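You operate a simulated robot arm through the tools that you are given. There is no shell and no other tool. Be economical: measure what you need, move in short steps, check, and stop when the job is done.

The job below is to be done with a simulated robot arm. You get a single attempt, and the scene is never put back.

TASK
Fill the soap bottle to MAX at the green tap and cap it.
Fine: use the green well; leave the tray out.

The check looks at the end state, three seconds after you hand in, the way a careful person would. Anything else that was tipped, shoved, dropped, spilled or broken makes it a failure. A push-on lid holds only when it is set on centred and level and pressed home; a screw cap is set on level and turned clockwise until tight.

THE ROBOT
A 6-joint arm with a two-finger parallel gripper, fixed in place. Base frame: the origin is at the foot of the arm, x ahead of it, y to its left, z up; the work surface is at about z = 880. Units: mm, rad, N and s.
With the tool pointing down near the work surface it reaches from about 360 to 760 mm from the base axis. Its first joint turns from -1.152 to 1.152 rad. Payload 2.45 kg.
The TCP is the grasp point between the finger pads, 24 mm short of the fingertips. In the tool frame z runs along the fingers and y along their closing line. Largest opening 68 mm; finger width 17, thickness 10; the body of the gripper, 40 by 70 mm, starts 41 mm behind the TCP.
Orientation is that of the tool frame in the base frame, as a unit quaternion [w, x, y, z]. With the fingers straight down and closing along the base's y, the tool's x points along the base's -x, its y along +y and its z along -z.

THE INTERFACE
- The arm moves only by the tool move_arm. Its argument "plan" is a list that holds one entry, the list of rows, each a list of 7 numbers: the shift along the tool's x, y, z in mm, then the turn, a rotation vector about the tool's x, y, z in degrees, then the finger opening in mm, from 0 to 68. In form: [[[tx, ty, tz, wx, wy, wz, fingers], ...]]. A call has 1 to 8 rows; each row shifts and turns the commanded pose from where the row before left it, along the tool's axes as they then stand. Rows are played at 5 a second. More than 50 mm and 0.15 rad between two rows, or a gripper value outside its range, and nothing of the call is played. A pose out of reach is approached as far as the arm can. The call stops where the force on the tool passes 40 N (or 10 N more than at its start, if that is more) or the arm is blocked; 0.2 s more then pass. The fingers move at their own pace (about 108 mm/s each) and stop on an object; they squeeze with about 44 N. The grip force told is the motor's: it shows also when the fingers shut on nothing. Time passes only in rows, and 0.2 s behind the last, so rows that do not move let the fingers close. The reply holds the time, the measured pose of the TCP, the force on the tool along the base axes, the opening and the grip force, in the units named above and with some noise, with the torque about the TCP (base axes, N m) and any sound that the robot's microphone picked up, and new pictures: "show" is both (left out), scene, wrist or none.
- Cameras (640 x 400 px; columns grow to the right, rows downward): "scene" is fixed at [174.1, 418.8, 1484]; the picture's right is [-0.64, -0.77, 0.00], its down [-0.34, 0.28, -0.90] and it looks along [0.69, -0.57, -0.44] (base axes); focal length 228 px, centre (320, 200). "wrist" rides on the gripper at [84, 11, -75] in the tool frame; the picture's right is [-0.13, 0.99, 0.00], its down [-0.60, -0.08, -0.79] and it looks along [-0.79, -0.10, 0.61] (tool axes); focal length 251 px, centre (320, 200). There is no depth. A picture from a camera that has moved, and an enlarged one, comes with that camera's place and axes in the base frame and with its lens. The place of the scene camera against the robot may be out by one fixed shift of up to 12 mm in any direction.
- enlarge(camera, box): a new picture of the part [left, top, right, bottom] of that camera's present view, enlarged. No time passes.
- sign_off(): hands the job in; it is judged then, once.

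Work in short steps. Places have to be worked out from the pictures, the camera data and where the tool is seen: move nearer, look again, correct. Check each grasp and each placing, and mend what went wrong. You have 120 turns and 200 pictures in all, those below and enlarged ones among them. Open the gripper and draw the arm clear of the work before you hand the job in, unless the task says otherwise; then end with one line.

The tools are called after "Call:" as a command line: name --argument value ..., lists and objects as JSON in quotes. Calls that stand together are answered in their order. move_arm: Moves the arm, as the interface text tells. Its arguments: {"type":"object","properties":{"plan":{"type":"array","items":{"type":"array","items":{"type":"array","items":{"type":"number"}}}},"show":{"type":"string","enum":["both","scene","wrist","none"]}},"required":["plan"]} The other tools are called the same way: enlarge (camera, box) takes an enlarged picture of a part of a camera's view; sign_off () hands the job in.

At the start:

```text
time: 0.0
tool_pos: [431.1, 62.9, 1409.8]
tool_rot: [0.002, 0.0, 1.0, 0.0]
ft_force: [0.6, 0.5, -0.7]
wrist_torque: [-0.01, 0.0, -0.02]
finger_gap: 68.1
finger_force: 0.0
```

scene: 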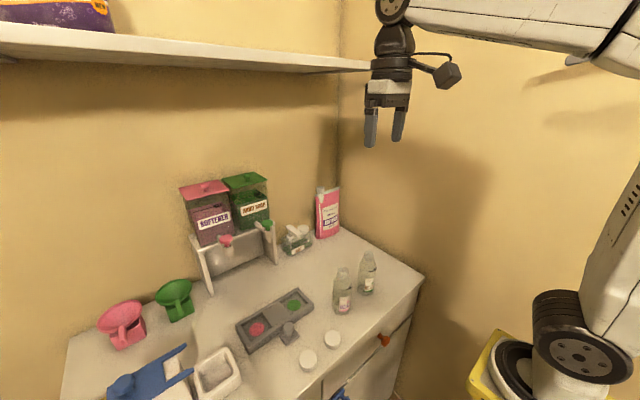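
wrist: 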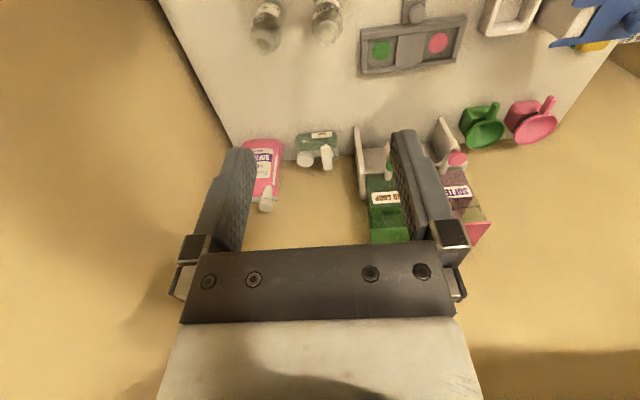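

I start by looking closely at the dispensers, tray, bottles and caps from both cameras.

Call:
enlarge --camera "scene" --box '[170, 160, 300, 300]'

Call:
enlarge --camera "scene" --box '[230, 230, 430, 400]'

Call:
enlarge --camera "wrist" --box '[230, 0, 570, 240]'

```text
2.86 times, centred on (235, 230) of scene
camera zoom: at [174.1, 418.8, 1484.0], right [-0.64, -0.77, 0.0], down [-0.34, 0.28, -0.9], along [0.69, -0.57, -0.44], focal length 653 px, centre (563, 114)
```

zoom: 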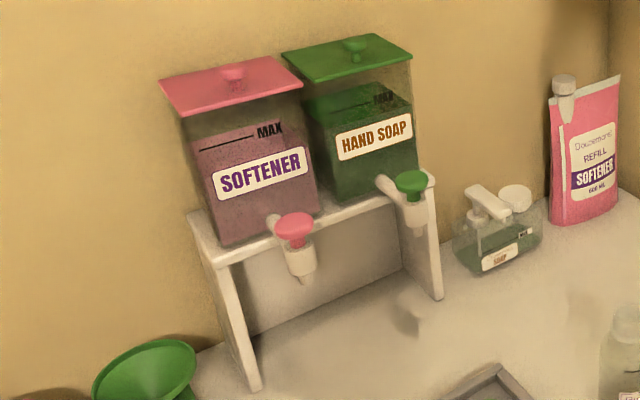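

```text
2.35 times, centred on (330, 315) of scene
camera zoom: at [174.1, 418.8, 1484.0], right [-0.64, -0.77, 0.0], down [-0.34, 0.28, -0.9], along [0.69, -0.57, -0.44], focal length 538 px, centre (296, -71)
```

zoom: 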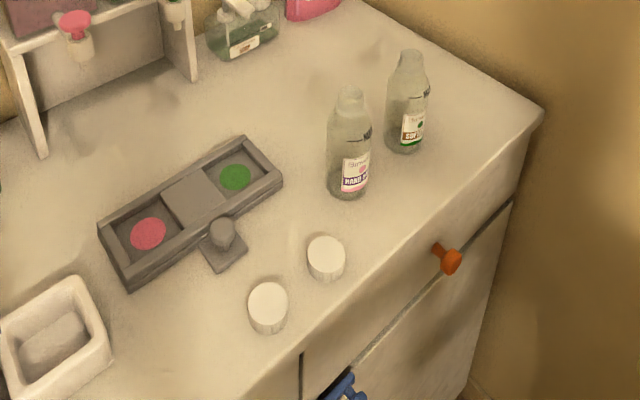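

```text
1.67 times, centred on (400, 120) of wrist
camera zoom: at [347.5, 74.0, 1485.7], right [0.13, 0.99, 0.0], down [0.6, -0.08, 0.79], along [0.79, -0.1, -0.61], focal length 419 px, centre (187, 333)
```

zoom: 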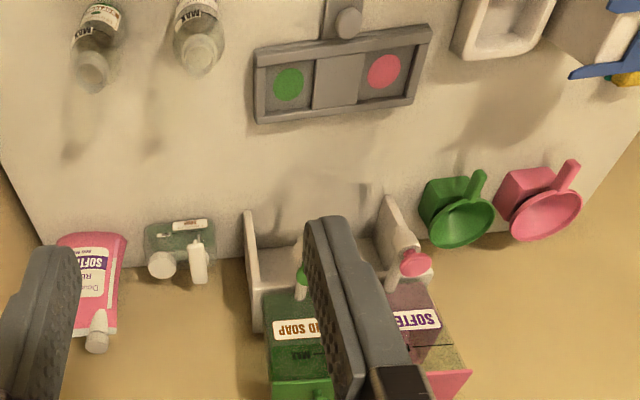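

Call:
enlarge --camera "scene" --box '[320, 240, 390, 320]'

Call:
enlarge --camera "wrist" --box '[240, 0, 350, 70]'

Call:
enlarge --camera "scene" --box '[205, 205, 345, 295]'

```text
5.00 times, centred on (355, 280) of scene
camera zoom: at [174.1, 418.8, 1484.0], right [-0.64, -0.77, 0.0], down [-0.34, 0.28, -0.9], along [0.69, -0.57, -0.44], focal length 1143 px, centre (145, -200)
```

zoom: 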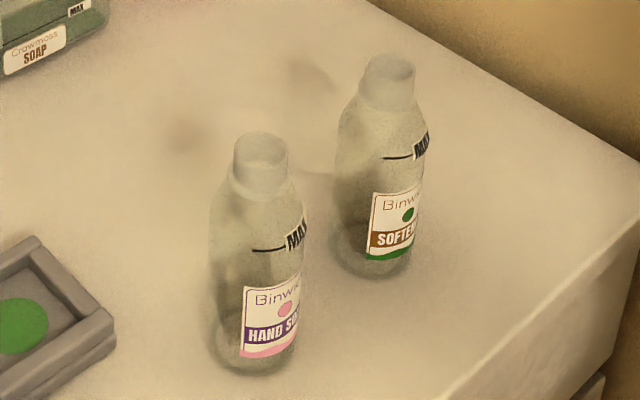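

```text
5.71 times, centred on (295, 35) of wrist
camera zoom: at [347.5, 74.0, 1485.7], right [0.13, 0.99, 0.0], down [0.6, -0.08, 0.79], along [0.79, -0.1, -0.61], focal length 1437 px, centre (463, 1143)
```

zoom: 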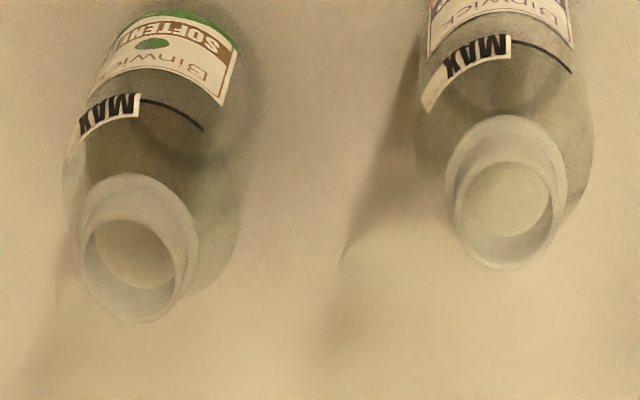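

```text
4.44 times, centred on (275, 250) of scene
camera zoom: at [174.1, 418.8, 1484.0], right [-0.64, -0.77, 0.0], down [-0.34, 0.28, -0.9], along [0.69, -0.57, -0.44], focal length 1016 px, centre (520, -22)
```

zoom: 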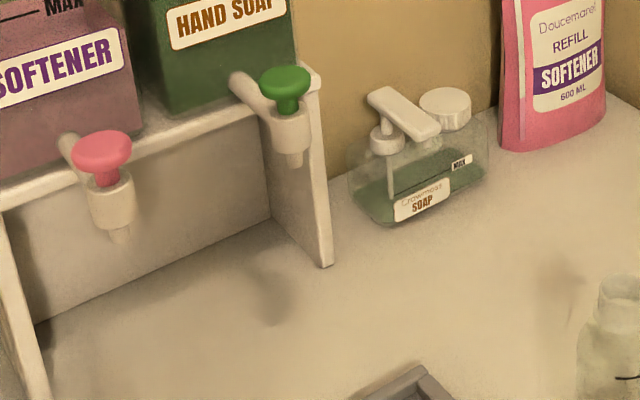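

The pictures show the soap bottle (label HAND SOAP, the pink dot is a distractor) near (500, 68). The caps are near (437, 159) and (455, 256), the green well is near (599, 172), and the green tap head is near (725, 172, 1120). I lower the tool over an empty spot to see the caps and tray closer.

Call:
move_arm --plan '[[[2, 19, 44, 0, 0, 0, 68], [2, 19, 44, 0, 0, 0, 68], [2, 19, 44, 0, 0, 0, 68], [2, 19, 44, 0, 0, 0, 68], [2, 19, 44, 0, 0, 0, 68], [2, 19, 44, 0, 0, 0, 68], [2, 19, 44, 0, 0, 0, 68]]]'

```text
time: 1.6
tool_pos: [416.5, 194.8, 1100.1]
tool_rot: [0.001, 0.0, 1.0, -0.001]
ft_force: [-0.7, 0.2, -0.9]
wrist_torque: [0.03, -0.01, 0.01]
finger_gap: 68.0
finger_force: 0.1
camera wrist: at [333.9, 207.1, 1175.9], right [0.13, 0.99, 0.0], down [0.6, -0.08, 0.79], along [0.79, -0.1, -0.61], focal length 251 px, centre (320, 200)
```

scene: 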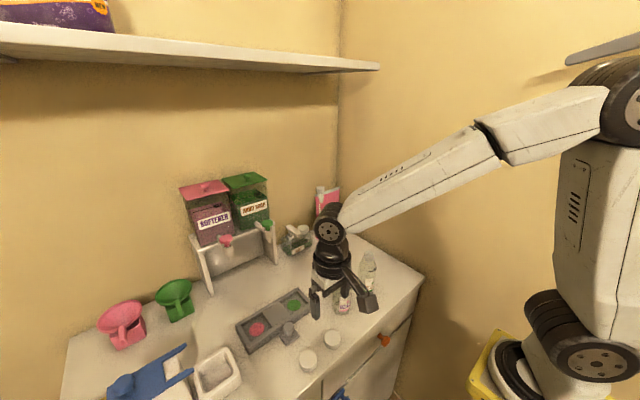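
wrist: 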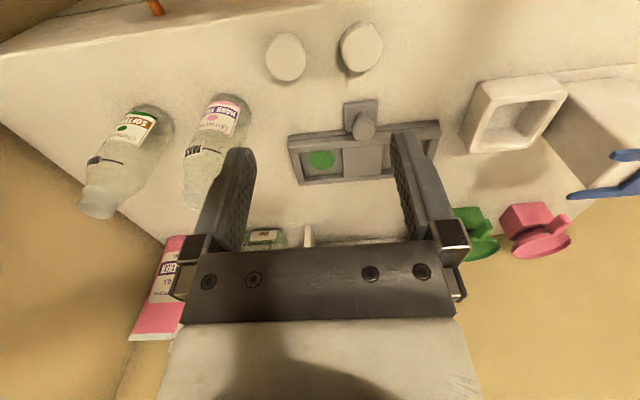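

Wrist estimates: caps at (446, 158) and (446, 235), green well at (606, 174), tray knob near (532, 236). I enlarge the caps and the tray for detail.

Call:
enlarge --camera "wrist" --box '[250, 10, 450, 200]'

Call:
enlarge --camera "wrist" --box '[70, 70, 260, 220]'

Call:
enlarge --camera "scene" --box '[270, 310, 370, 380]'

```text
2.11 times, centred on (350, 105) of wrist
camera zoom: at [333.9, 207.1, 1175.9], right [0.13, 0.99, 0.0], down [0.6, -0.08, 0.79], along [0.79, -0.1, -0.61], focal length 529 px, centre (257, 400)
```

zoom: 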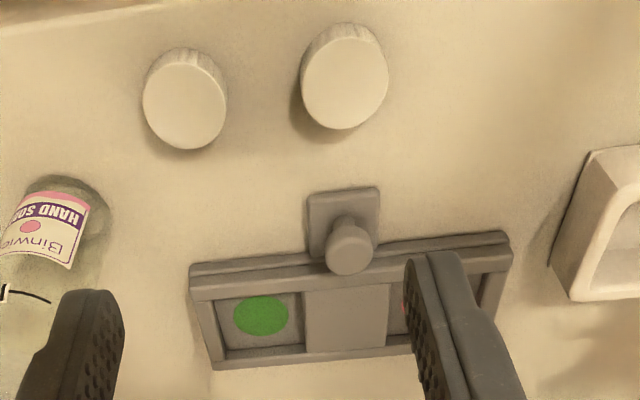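

```text
2.67 times, centred on (165, 145) of wrist
camera zoom: at [333.9, 207.1, 1175.9], right [0.13, 0.99, 0.0], down [0.6, -0.08, 0.79], along [0.79, -0.1, -0.61], focal length 670 px, centre (733, 347)
```

zoom: 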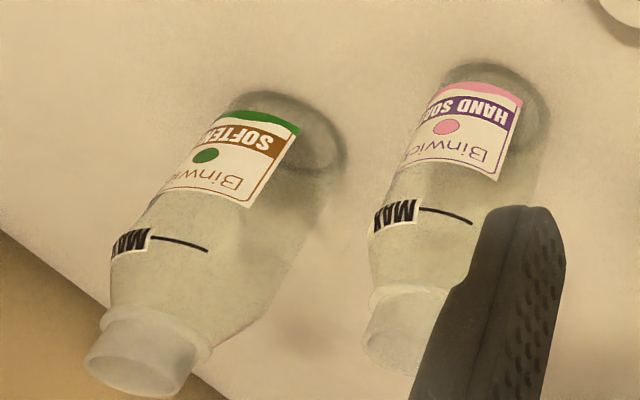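

```text
5.71 times, centred on (320, 345) of scene
camera zoom: at [174.1, 418.8, 1484.0], right [-0.64, -0.77, 0.0], down [-0.34, 0.28, -0.9], along [0.69, -0.57, -0.44], focal length 1306 px, centre (320, -629)
```

zoom: 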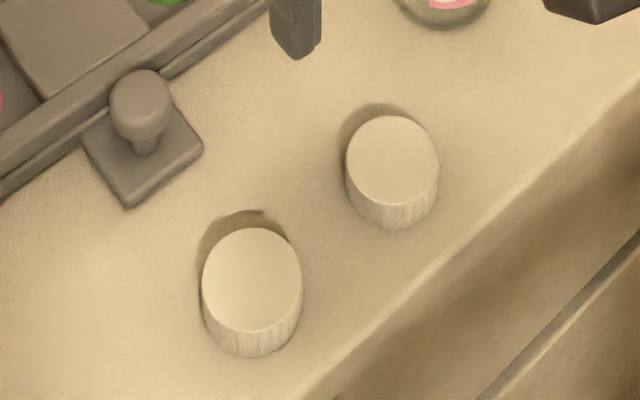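

Bottle at about (508, 67) with its mouth near z 1040. The two caps look the same. I go above the soap bottle and check the alignment with the wrist camera.

Call:
move_arm --plan '[[[-22.9, -32, -5, 0, 0, 0, 68], [-22.9, -32, -5, 0, 0, 0, 68], [-22.9, -32, -5, 0, 0, 0, 68], [-22.9, -32, -5, 0, 0, 0, 68], [0, 0, 0, 0, 0, 0, 68]]]'

```text
time: 2.8
tool_pos: [511.4, 66.6, 1124.0]
tool_rot: [0.0, 0.0, 1.0, 0.0]
ft_force: [-1.2, -0.2, -0.9]
wrist_torque: [0.01, 0.01, 0.0]
finger_gap: 68.0
finger_force: 0.1
camera wrist: at [427.4, 77.4, 1199.6], right [0.13, 0.99, 0.0], down [0.6, -0.08, 0.79], along [0.79, -0.1, -0.61], focal length 251 px, centre (320, 200)
```

scene: 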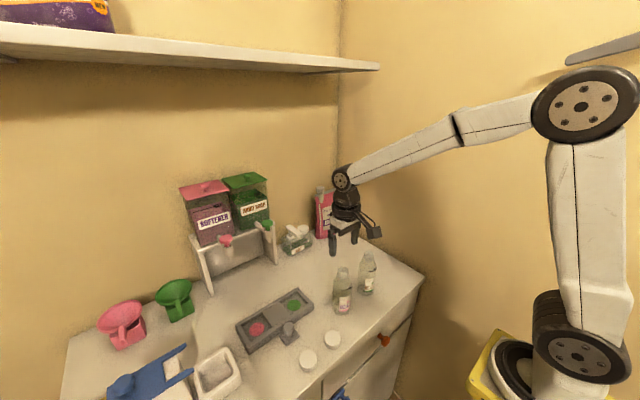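
wrist: 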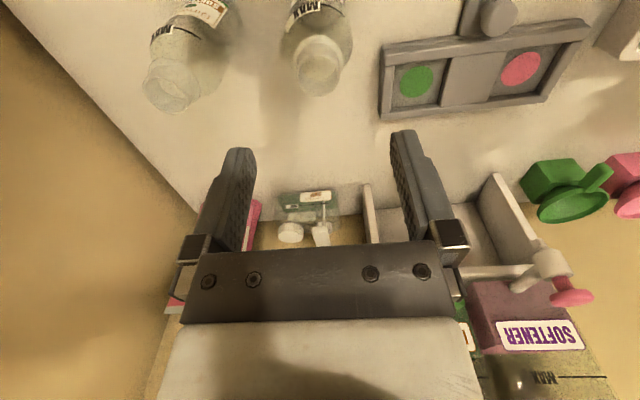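

Call:
enlarge --camera "wrist" --box '[250, 0, 390, 110]'

Call:
enlarge --camera "scene" --box '[310, 200, 390, 330]'

Call:
enlarge --camera "wrist" --box '[360, 0, 640, 310]'

```text
3.64 times, centred on (320, 55) of wrist
camera zoom: at [427.4, 77.4, 1199.6], right [0.13, 0.99, 0.0], down [0.6, -0.08, 0.79], along [0.79, -0.1, -0.61], focal length 914 px, centre (320, 727)
```

zoom: 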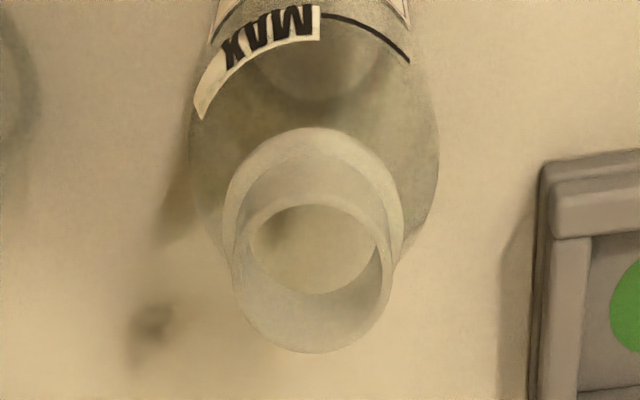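

```text
3.08 times, centred on (350, 265) of scene
camera zoom: at [174.1, 418.8, 1484.0], right [-0.64, -0.77, 0.0], down [-0.34, 0.28, -0.9], along [0.69, -0.57, -0.44], focal length 703 px, centre (228, 0)
```

zoom: 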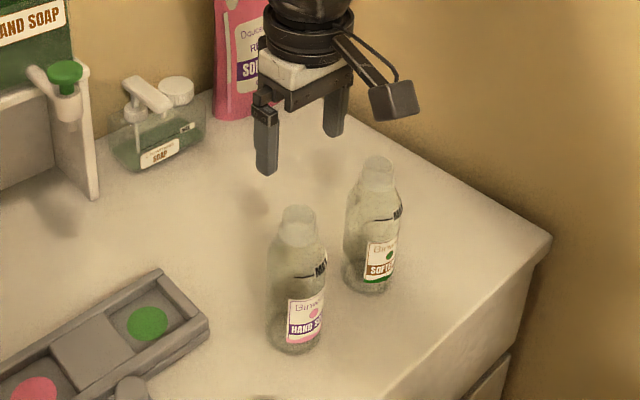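

```text
1.29 times, centred on (500, 155) of wrist
camera zoom: at [427.4, 77.4, 1199.6], right [0.13, 0.99, 0.0], down [0.6, -0.08, 0.79], along [0.79, -0.1, -0.61], focal length 324 px, centre (88, 258)
```

zoom: 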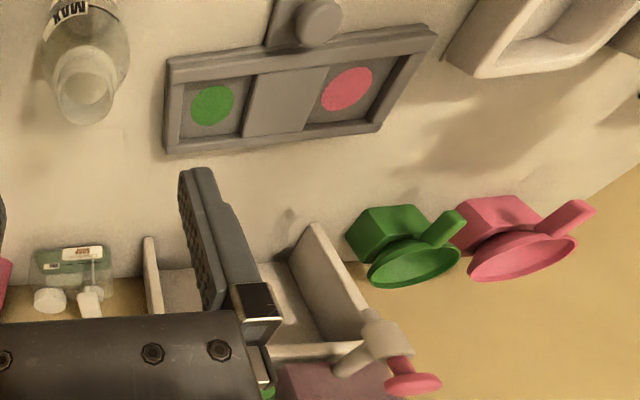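

Mouth judged at (509, 66, ~1033), neck about 30 mm wide. I descend 50 mm and then a bit more, reading the pose before I close on the neck.

Call:
move_arm --plan '[[[0, 0, 20, 0, 0, 0, 68], [0, 0, 20, 0, 0, 0, 68], [0, 0, 15, 0, 0, 0, 68], [0, 0, 0, 0, 0, 0, 68]]]'

Call:
enlarge --camera "scene" --box '[310, 220, 390, 330]'

```text
time: 3.8
tool_pos: [510.0, 66.3, 1069.1]
tool_rot: [0.001, 0.0, 1.0, 0.0]
ft_force: [0.8, 0.5, -0.2]
wrist_torque: [0.01, 0.0, 0.01]
finger_gap: 68.2
finger_force: 0.0
camera wrist: at [426.2, 78.2, 1144.0], right [0.13, 0.99, 0.0], down [0.6, -0.08, 0.79], along [0.79, -0.1, -0.61], focal length 251 px, centre (320, 200)
```

scene: 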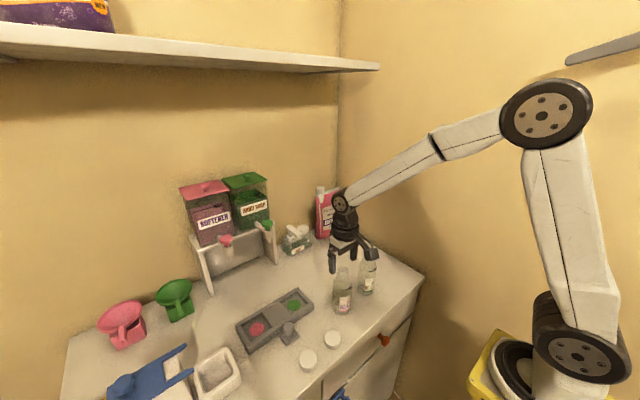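
wrist: 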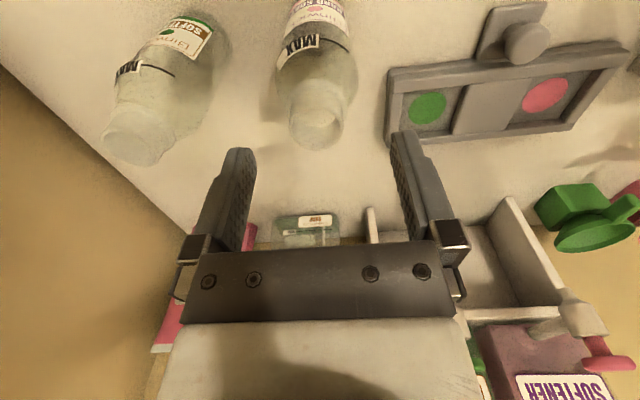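

```text
3.64 times, centred on (350, 275) of scene
camera zoom: at [174.1, 418.8, 1484.0], right [-0.64, -0.77, 0.0], down [-0.34, 0.28, -0.9], along [0.69, -0.57, -0.44], focal length 831 px, centre (211, -73)
```

zoom: 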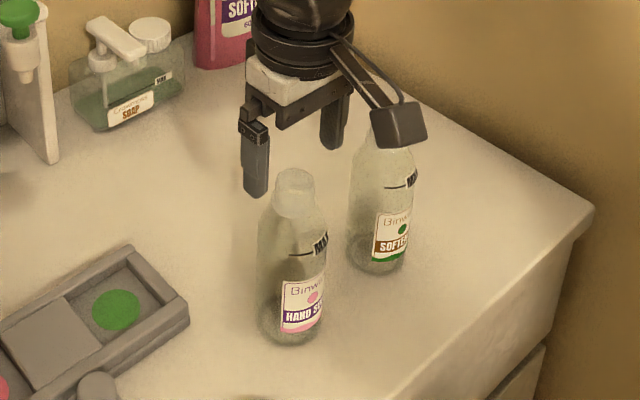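

Triangulated mouth (511, 66, 1028), and the tool is aligned over it. I go down 36 mm and close on the neck.

Call:
move_arm --plan '[[[0, 0, 12, 0, 0, 0, 68], [0, 0, 12, 0, 0, 0, 68], [0, 0, 12, 0, 0, 0, 68], [0, 0, 0, 0, 0, 0, 68]]]'

Call:
enlarge --camera "scene" --box '[310, 220, 390, 330]'

```text
time: 4.8
tool_pos: [508.8, 69.2, 1033.2]
tool_rot: [0.001, 0.0, 1.0, 0.0]
ft_force: [0.0, 0.0, 0.3]
wrist_torque: [0.01, -0.02, -0.01]
finger_gap: 68.0
finger_force: 0.1
camera wrist: at [425.1, 79.9, 1108.4], right [0.13, 0.99, 0.0], down [0.6, -0.08, 0.79], along [0.79, -0.1, -0.61], focal length 251 px, centre (320, 200)
```

scene: 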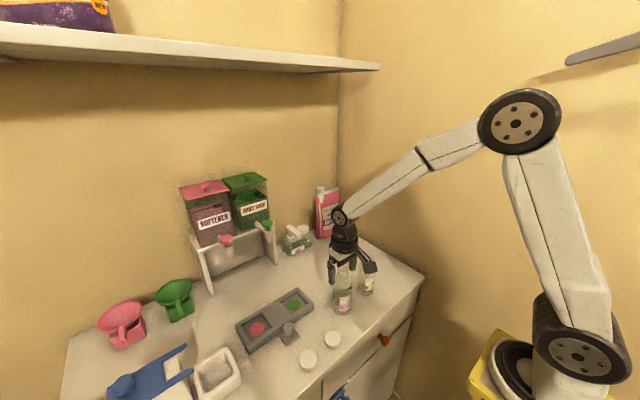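
wrist: 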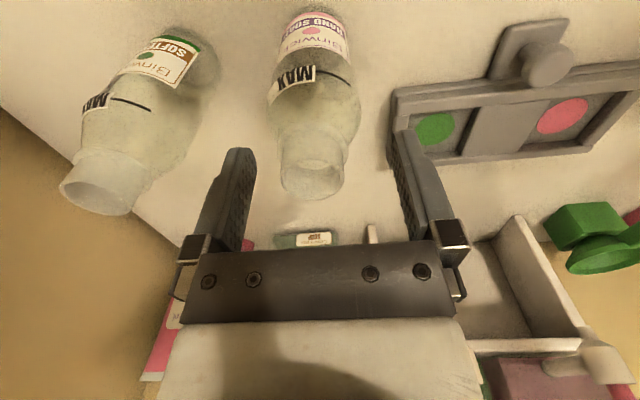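

```text
3.64 times, centred on (350, 275) of scene
camera zoom: at [174.1, 418.8, 1484.0], right [-0.64, -0.77, 0.0], down [-0.34, 0.28, -0.9], along [0.69, -0.57, -0.44], focal length 831 px, centre (211, -73)
```

zoom: 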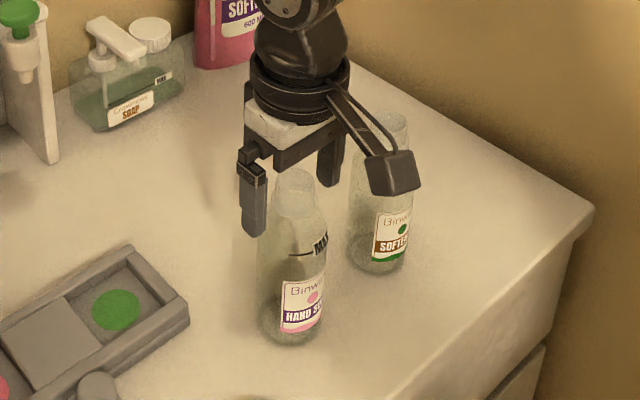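

The neck sits between the pads, about 2–3 mm toward −y. I shift by 2.5 mm and close.

Call:
move_arm --plan '[[[0, -2.5, 0, 0, 0, 0, 68], [0, 0, 0, 0, 0, 0, 45], [0, 0, 0, 0, 0, 0, 25], [0, 0, 0, 0, 0, 0, 25], [0, 0, 0, 0, 0, 0, 25]]]'

Call:
enlarge --camera "scene" --box '[310, 220, 390, 330]'

```text
time: 6.0
tool_pos: [509.4, 65.9, 1032.7]
tool_rot: [0.0, 0.0, 1.0, 0.0]
ft_force: [-0.7, -1.9, 6.5]
wrist_torque: [-0.06, 0.06, -0.02]
finger_gap: 33.5
finger_force: 44.1
camera wrist: at [425.5, 77.5, 1107.9], right [0.13, 0.99, 0.0], down [0.6, -0.08, 0.79], along [0.79, -0.1, -0.61], focal length 251 px, centre (320, 200)
```

scene: 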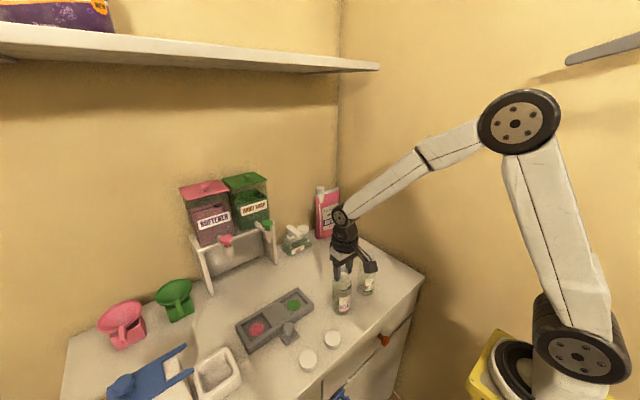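
wrist: 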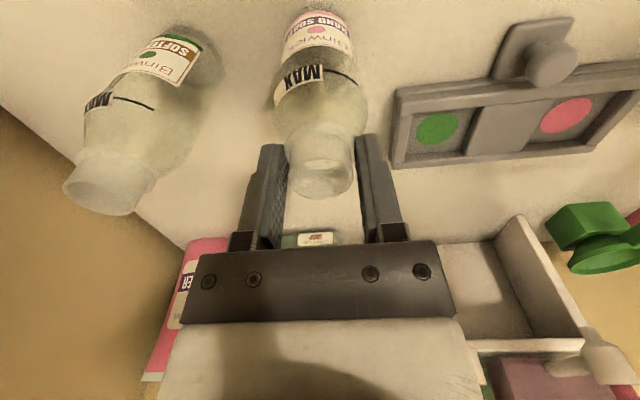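

```text
3.64 times, centred on (350, 275) of scene
camera zoom: at [174.0, 418.8, 1484.0], right [-0.64, -0.77, 0.0], down [-0.34, 0.28, -0.9], along [0.69, -0.57, -0.44], focal length 831 px, centre (211, -73)
```

zoom: 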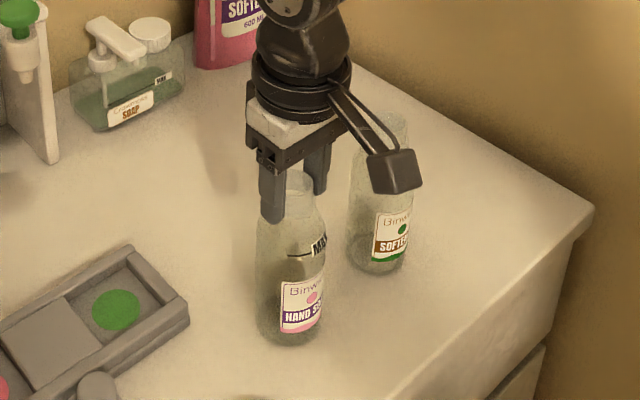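

Gripped at 33.5 mm. I lift 30 mm and check that the bottle hangs straight.

Call:
move_arm --plan '[[[0, 0, -5, 0, 0, 0, 25], [0, 0, -10, 0, 0, 0, 25], [0, 0, -15, 0, 0, 0, 25], [0, 0, -10, 0, 0, 0, 25], [0, 0, 0, 0, 0, 0, 25]]]'

Call:
enlarge --camera "scene" --box '[270, 220, 390, 330]'

```text
time: 7.2
tool_pos: [509.5, 64.9, 1071.4]
tool_rot: [0.0, 0.0, 1.0, -0.001]
ft_force: [-0.2, -0.4, -0.4]
wrist_torque: [-0.02, 0.01, 0.0]
finger_gap: 29.1
finger_force: 43.0
camera wrist: at [425.2, 76.8, 1146.6], right [0.13, 0.99, 0.0], down [0.6, -0.08, 0.79], along [0.79, -0.1, -0.61], focal length 251 px, centre (320, 200)
```

scene: 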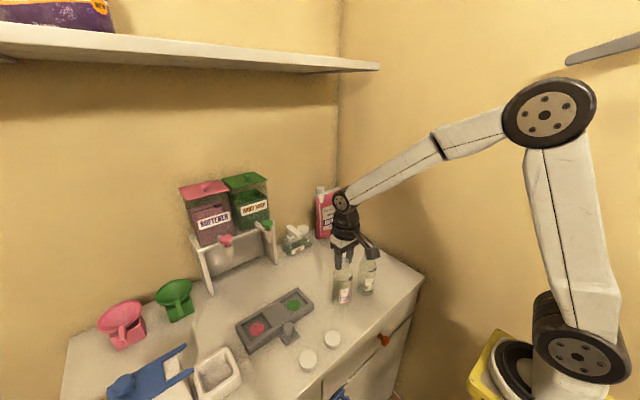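
wrist: 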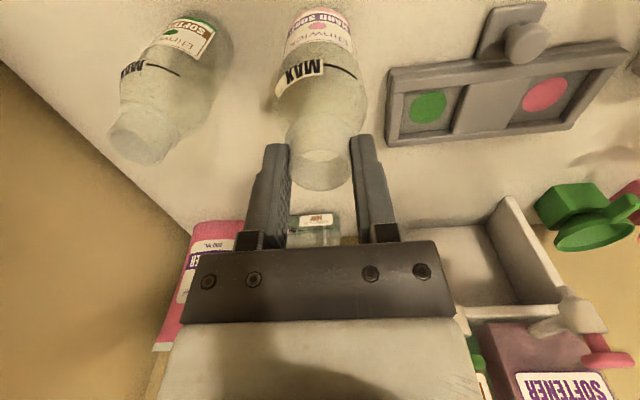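

```text
3.64 times, centred on (330, 275) of scene
camera zoom: at [174.1, 418.8, 1484.0], right [-0.64, -0.77, 0.0], down [-0.34, 0.28, -0.9], along [0.69, -0.57, -0.44], focal length 831 px, centre (284, -73)
```

zoom: 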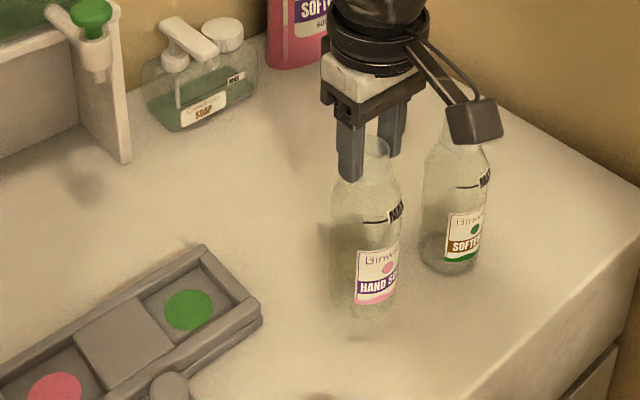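

The bottle hangs straight, held at the neck (29 mm). The green well averages to about (605, 178), so I carry the bottle up and over it.

Call:
move_arm --plan '[[[0, 0, -12, 0, 0, 0, 25], [-16, 18.8, -10, 0, 0, 0, 25], [-20, 22.6, 0, 0, 0, 0, 25], [-20, 22.6, 0, 0, 0, 0, 25], [-20, 24.5, 0, 0, 0, 0, 25], [-20, 24.5, 0, 0, 0, 0, 25], [0, 0, 0, 0, 0, 0, 25], [0, 0, 0, 0, 0, 0, 25]]]'

Call:
enlarge --camera "scene" --box '[220, 210, 340, 360]'

Call:
enlarge --camera "wrist" --box '[200, 0, 440, 200]'

```text
time: 9.0
tool_pos: [604.8, 178.1, 1095.4]
tool_rot: [0.001, 0.0, 1.0, 0.0]
ft_force: [0.0, -0.1, -0.6]
wrist_torque: [0.02, 0.01, -0.04]
finger_gap: 28.6
finger_force: 42.8
camera wrist: at [522.5, 189.5, 1169.7], right [0.13, 0.99, 0.0], down [0.6, -0.08, 0.79], along [0.79, -0.1, -0.61], focal length 251 px, centre (320, 200)
```

scene: 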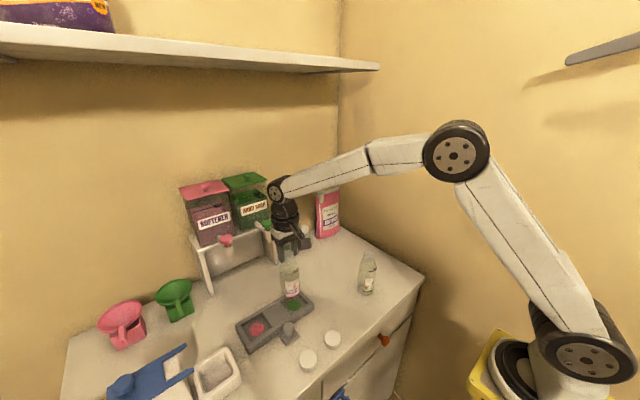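
wrist: 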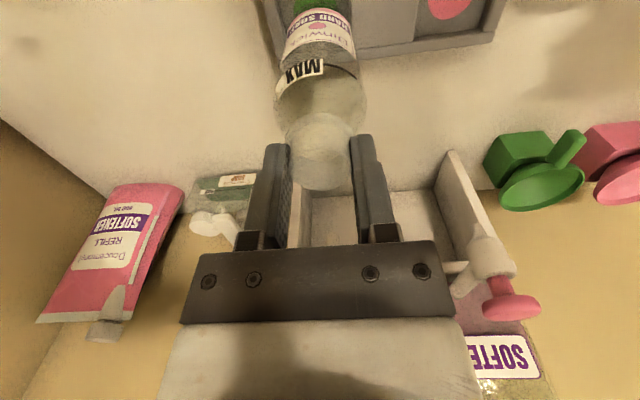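

```text
2.67 times, centred on (280, 285) of scene
camera zoom: at [174.1, 418.8, 1484.0], right [-0.64, -0.77, 0.0], down [-0.34, 0.28, -0.9], along [0.69, -0.57, -0.44], focal length 609 px, centre (427, -27)
```

zoom: 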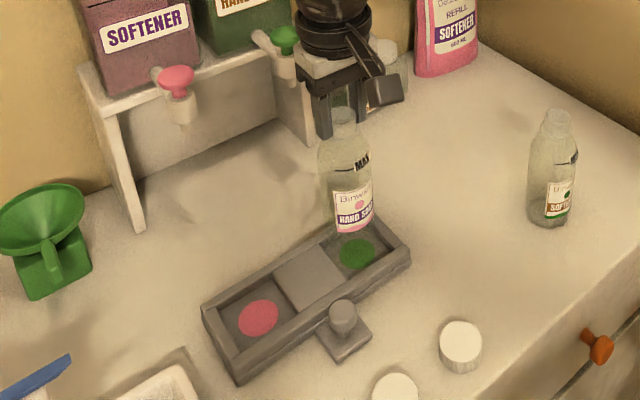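

```text
2.00 times, centred on (320, 100) of wrist
camera zoom: at [522.5, 189.5, 1169.7], right [0.13, 0.99, 0.0], down [0.6, -0.08, 0.79], along [0.79, -0.1, -0.61], focal length 503 px, centre (320, 400)
```

zoom: 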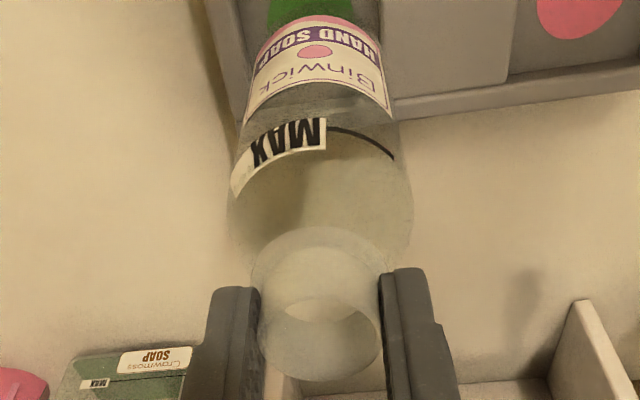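

Projection of the scene camera agrees that the bottle is right over the disc, with its base near z 932 (it slid about 8 mm down in the grip). I lower 36 mm and look again.

Call:
move_arm --plan '[[[0, 0, 10, 0, 0, 0, 25], [0, 0, 10, 0, 0, 0, 25], [0, 0, 10, 0, 0, 0, 25], [0, 0, 4, 0, 0, 0, 25], [0, 0, 0, 0, 0, 0, 25]]]'

Call:
enlarge --camera "scene" --box '[250, 240, 330, 340]'

Call:
enlarge --camera "wrist" --box '[200, 0, 440, 200]'

```text
time: 10.2
tool_pos: [608.0, 179.9, 1065.6]
tool_rot: [0.008, 0.0, 1.0, 0.001]
ft_force: [0.4, -3.2, 40.1]
wrist_torque: [-0.53, -1.03, -0.14]
finger_gap: 28.7
finger_force: 42.4
camera wrist: at [523.2, 189.8, 1140.1], right [0.13, 0.99, 0.01], down [0.59, -0.08, 0.8], along [0.8, -0.1, -0.6], focal length 251 px, centre (320, 200)
```

scene: 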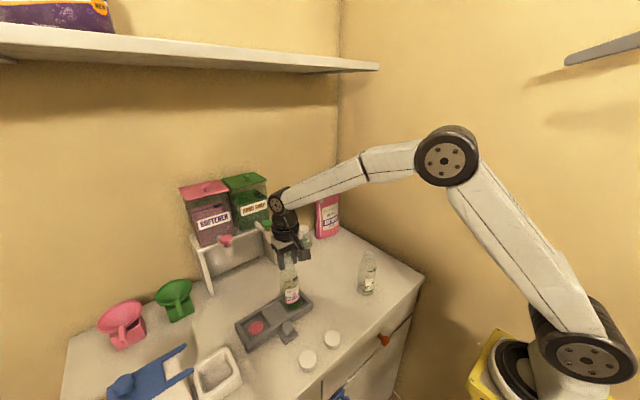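
wrist: 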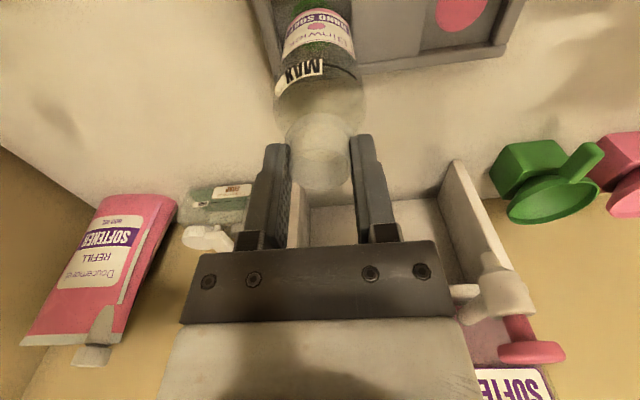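

```text
4.00 times, centred on (290, 290) of scene
camera zoom: at [173.2, 418.5, 1484.2], right [-0.64, -0.77, 0.0], down [-0.34, 0.28, -0.9], along [0.69, -0.57, -0.44], focal length 914 px, centre (440, -160)
```

zoom: 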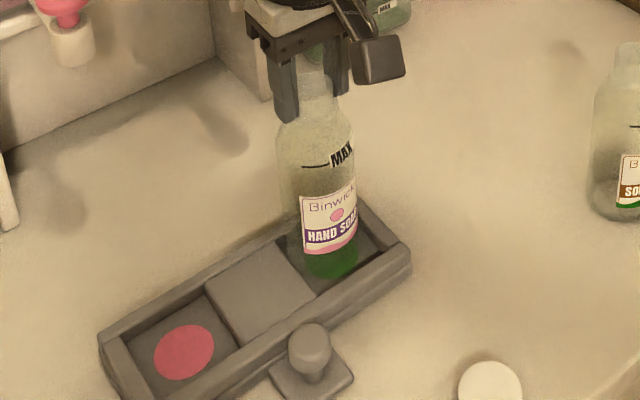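

```text
2.00 times, centred on (320, 100) of wrist
camera zoom: at [523.2, 189.8, 1140.1], right [0.13, 0.99, 0.01], down [0.59, -0.08, 0.8], along [0.8, -0.1, -0.6], focal length 503 px, centre (320, 400)
```

zoom: 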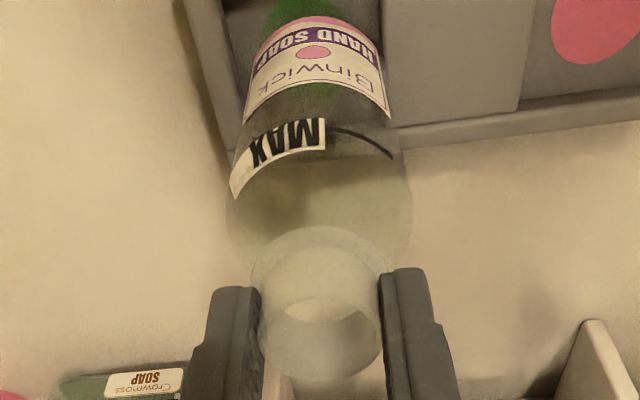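

It stopped at 40 N with a torque showing contact at the bottle's +x edge, so it sits on the far rim of the well. I lift, shift 4 mm toward −x and try again gently.

Call:
move_arm --plan '[[[0, 0, -8, 0, 0, 0, 25], [0, 0, -8, 0, 0, 0, 25], [4, 0, 0, 0, 0, 0, 25], [0, 0, 0, 0, 0, 0, 25], [0, 0, 0, 0, 0, 0, 25]]]'

Call:
enlarge --camera "scene" --box '[250, 240, 330, 340]'

```text
time: 11.4
tool_pos: [601.6, 178.2, 1075.5]
tool_rot: [-0.001, 0.0, 1.0, -0.001]
ft_force: [0.0, -0.9, -0.2]
wrist_torque: [0.0, 0.0, -0.02]
finger_gap: 28.7
finger_force: 42.9
camera wrist: at [517.3, 189.5, 1150.6], right [0.13, 0.99, 0.0], down [0.6, -0.08, 0.79], along [0.79, -0.1, -0.61], focal length 251 px, centre (320, 200)
```

scene: 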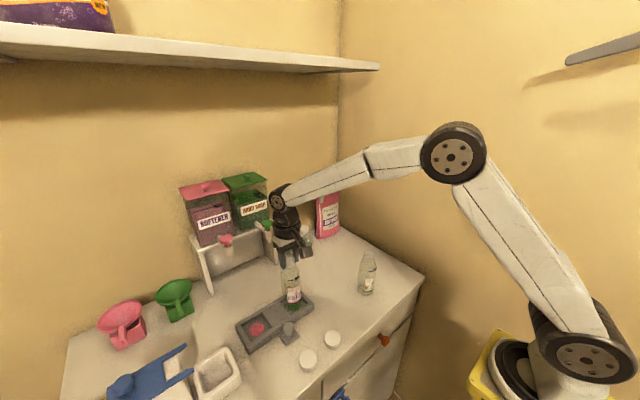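
wrist: 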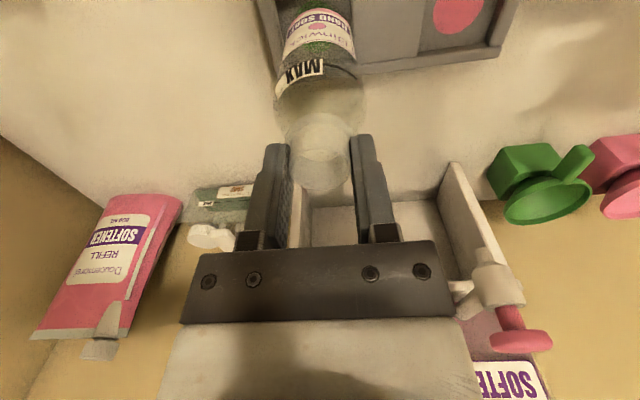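

```text
4.00 times, centred on (290, 290) of scene
camera zoom: at [174.1, 418.8, 1484.0], right [-0.64, -0.77, 0.0], down [-0.34, 0.28, -0.9], along [0.69, -0.57, -0.44], focal length 914 px, centre (440, -160)
```

zoom: 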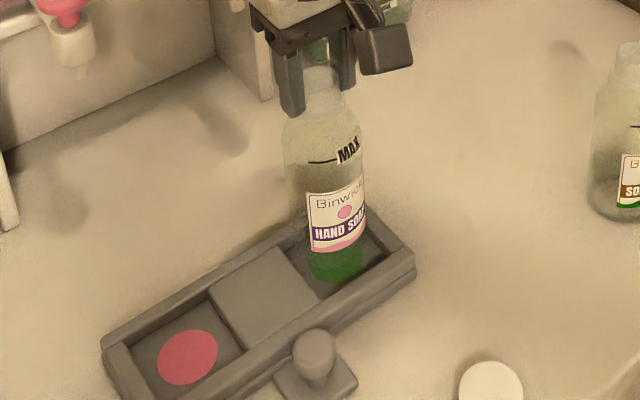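

Base is about 25 mm above the well floor. I lower in small steps, watching the force.

Call:
move_arm --plan '[[[0, 0, 5, 0, 0, 0, 25], [0, 0, 4, 0, 0, 0, 25], [0, 0, 3, 0, 0, 0, 25], [0, 0, 2, 0, 0, 0, 25], [0, 0, 2, 0, 0, 0, 25], [0, 0, 2, 0, 0, 0, 25]]]' --show "wrist"

Call:
enlarge --camera "scene" --box '[250, 240, 330, 340]'

```text
time: 12.8
tool_pos: [601.5, 178.0, 1057.7]
tool_rot: [0.001, 0.0, 1.0, 0.0]
ft_force: [-0.1, 0.6, -0.1]
wrist_torque: [-0.04, -0.03, -0.07]
finger_gap: 28.7
finger_force: 42.8
camera wrist: at [517.6, 189.4, 1132.8], right [0.13, 0.99, 0.0], down [0.6, -0.08, 0.79], along [0.79, -0.1, -0.61], focal length 251 px, centre (320, 200)
```

wrist: 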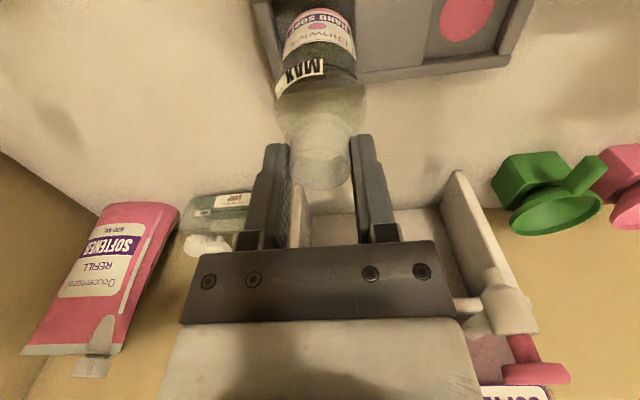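

```text
4.00 times, centred on (290, 290) of scene
camera zoom: at [174.1, 418.8, 1484.0], right [-0.64, -0.77, 0.0], down [-0.34, 0.28, -0.9], along [0.69, -0.57, -0.44], focal length 914 px, centre (440, -160)
```

zoom: 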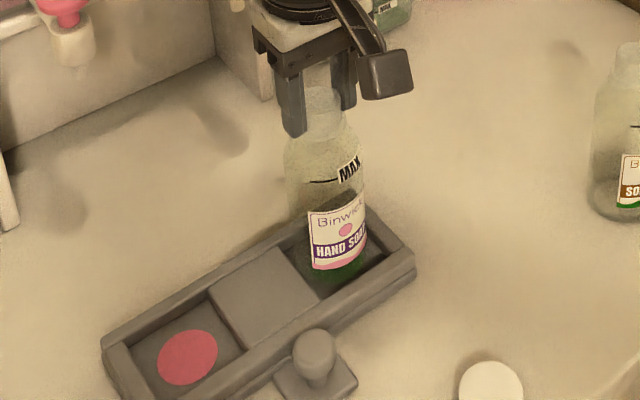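

Past the rim with no force. I continue down until the floor is felt.

Call:
move_arm --plan '[[[0, 0, 3, 0, 0, 0, 25], [0, 0, 2, 0, 0, 0, 25], [0, 0, 2, 0, 0, 0, 25], [0, 0, 1.5, 0, 0, 0, 25], [0, 0, 1.5, 0, 0, 0, 25], [0, 0, 0, 0, 0, 0, 25]]]' --show "none"

Call:
enlarge --camera "scene" --box '[250, 240, 330, 340]'

```text
time: 14.0
tool_pos: [603.9, 178.3, 1053.3]
tool_rot: [0.007, 0.001, 1.0, 0.002]
ft_force: [-1.0, -2.4, 6.6]
wrist_torque: [-0.26, 0.3, -0.01]
finger_gap: 28.3
finger_force: 43.3
stopped in row 6: the force on the tool passed its limit at 42 N (the readings are from after the stop); the commanded pose is now the measured one
```

```text
4.00 times, centred on (290, 290) of scene
camera zoom: at [174.0, 418.7, 1484.0], right [-0.64, -0.77, 0.0], down [-0.34, 0.28, -0.9], along [0.69, -0.57, -0.44], focal length 914 px, centre (440, -160)
```

zoom: 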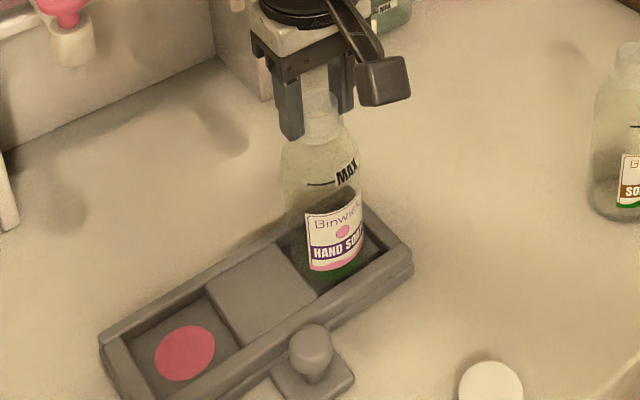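

It touched down (42 N at the end) and the tool tilted about 0.8°. I level the tool, ease up 1 mm and read the force.

Call:
move_arm --plan '[[[0, 0, -2, 0.23, 0.8, -0.1, 25], [0, 0, 0, 0, 0, 0, 25], [0, 0, 0, 0, 0, 0, 25]]]' --show "wrist"

Call:
enlarge --camera "scene" --box '[260, 250, 320, 320]'

```text
time: 14.8
tool_pos: [605.0, 179.3, 1052.8]
tool_rot: [-0.002, -0.001, 1.0, -0.001]
ft_force: [0.0, -1.3, -0.9]
wrist_torque: [-0.15, 0.04, 0.01]
finger_gap: 28.8
finger_force: 43.0
camera wrist: at [520.7, 190.1, 1129.4], right [0.13, 0.99, 0.0], down [0.61, -0.08, 0.79], along [0.78, -0.1, -0.61], focal length 251 px, centre (320, 200)
```

wrist: 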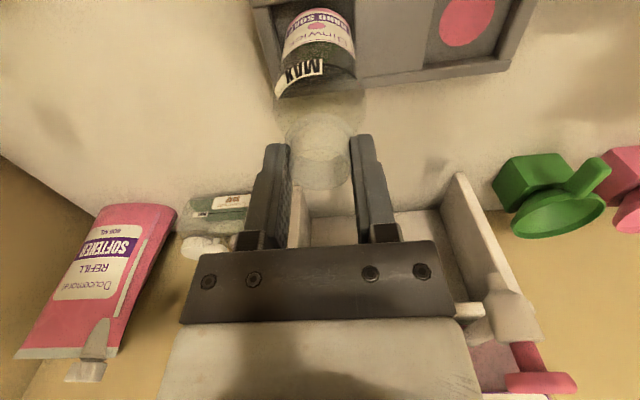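

```text
5.71 times, centred on (290, 285) of scene
camera zoom: at [174.1, 418.8, 1484.0], right [-0.64, -0.77, 0.0], down [-0.34, 0.28, -0.9], along [0.69, -0.57, -0.44], focal length 1306 px, centre (491, -286)
```

zoom: 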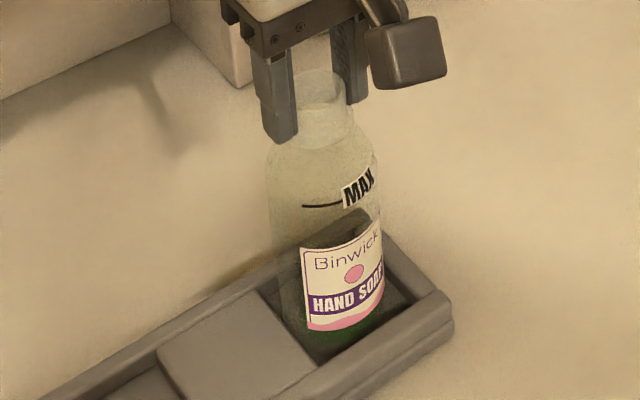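

The bottle is inside the well. I set it down the last 1–2 mm and open slowly.

Call:
move_arm --plan '[[[0, 0, 1, 0, 0, 0, 25], [0, 0, 0.5, 0, 0, 0, 25], [0, 0, 0, 0, 0, 0, 31], [0, 0, 0, 0, 0, 0, 40], [0, 0, 0, 0, 0, 0, 60], [0, 0, 0, 0, 0, 0, 66], [0, 0, 0, 0, 0, 0, 66]]]'

Call:
enlarge --camera "scene" --box '[260, 250, 320, 320]'

```text
time: 16.4
tool_pos: [604.2, 179.1, 1051.9]
tool_rot: [-0.002, -0.002, 1.0, -0.001]
ft_force: [0.2, -0.5, -0.7]
wrist_torque: [-0.04, -0.02, 0.04]
finger_gap: 65.9
finger_force: 0.2
camera wrist: at [520.3, 190.5, 1128.1], right [0.13, 0.99, 0.0], down [0.61, -0.08, 0.79], along [0.78, -0.1, -0.61], focal length 251 px, centre (320, 200)
```

scene: 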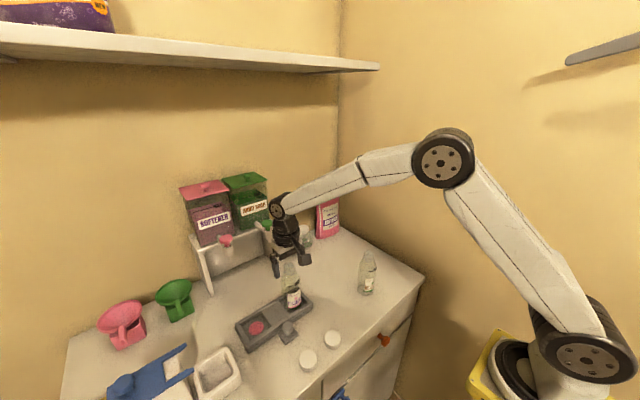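
wrist: 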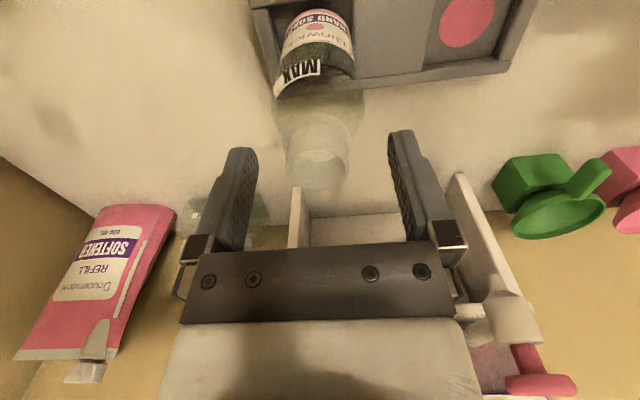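

```text
5.71 times, centred on (290, 285) of scene
camera zoom: at [174.1, 418.8, 1484.0], right [-0.64, -0.77, 0.0], down [-0.34, 0.28, -0.9], along [0.69, -0.57, -0.44], focal length 1306 px, centre (491, -286)
```

zoom: 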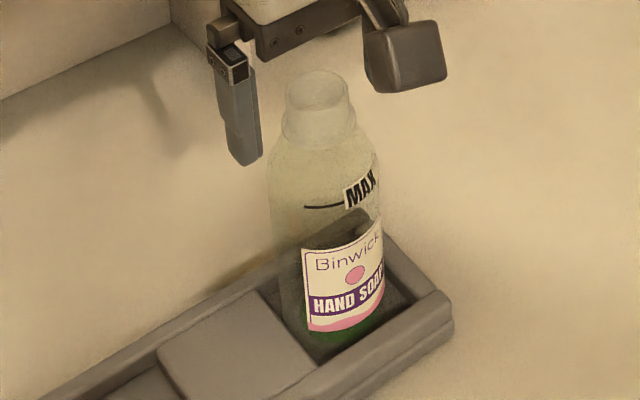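

The bottle stands upright in the well. I rise and move toward −y so that the green tap is seen beside the gripper.

Call:
move_arm --plan '[[[0, 0, -20, 0, 0, 0, 66], [0, 0, -30, 0, 0, 0, 66], [0, -30, 0, 0, 0, 0, 66], [0, -30, 0, 0, 0, 0, 66], [0, -30, 0, 0, 0, 0, 66], [0, -32, 0, 0, 0, 0, 66], [0, 0, 0, 0, 0, 0, 66]]]'

Call:
enlarge --camera "wrist" --box '[440, 180, 640, 400]'

Call:
enlarge --camera "scene" --box '[215, 200, 325, 330]'

```text
time: 18.0
tool_pos: [603.9, 56.6, 1102.2]
tool_rot: [-0.001, 0.0, 1.0, -0.001]
ft_force: [0.2, -0.6, 0.4]
wrist_torque: [-0.03, -0.01, -0.01]
finger_gap: 66.0
finger_force: 0.0
camera wrist: at [520.2, 66.7, 1177.3], right [0.13, 0.99, 0.0], down [0.61, -0.08, 0.79], along [0.79, -0.1, -0.61], focal length 251 px, centre (320, 200)
```

scene: 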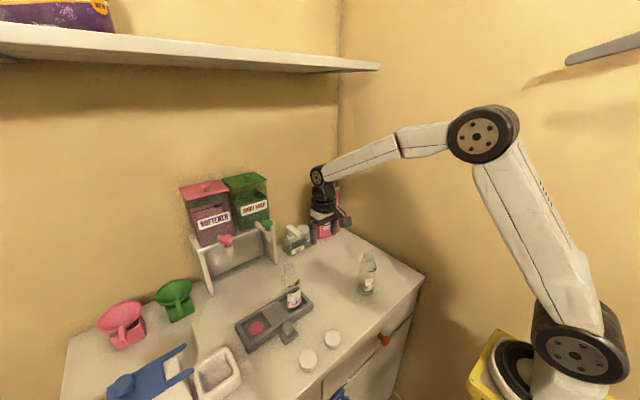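
wrist: 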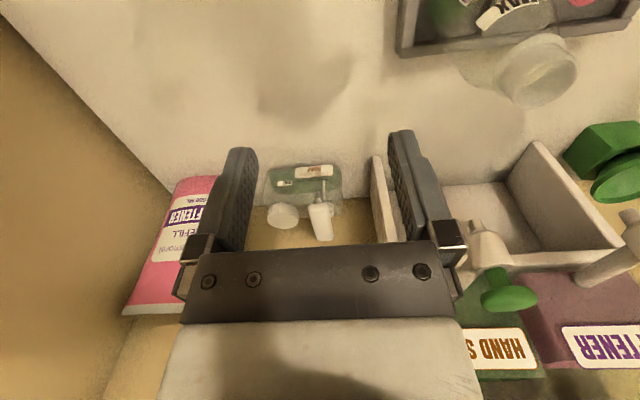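

```text
1.82 times, centred on (540, 290) of wrist
camera zoom: at [520.2, 66.7, 1177.3], right [0.13, 0.99, 0.0], down [0.61, -0.08, 0.79], along [0.79, -0.1, -0.61], focal length 457 px, centre (-80, 36)
```

zoom: 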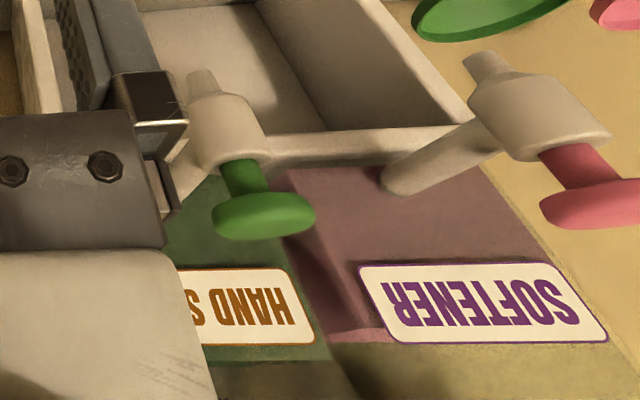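

```text
3.08 times, centred on (270, 265) of scene
camera zoom: at [174.1, 418.8, 1484.0], right [-0.64, -0.77, 0.0], down [-0.34, 0.28, -0.9], along [0.69, -0.57, -0.44], focal length 703 px, centre (474, 0)
```

zoom: 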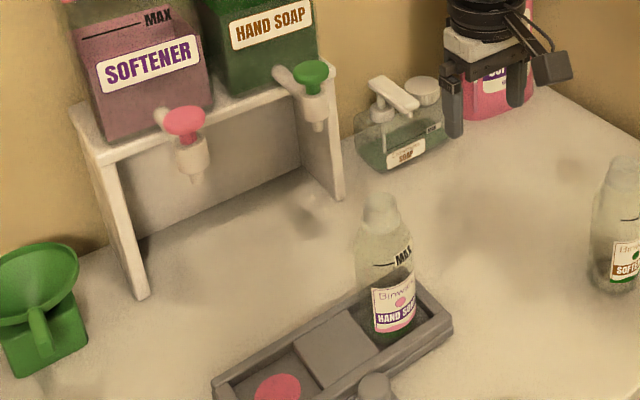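

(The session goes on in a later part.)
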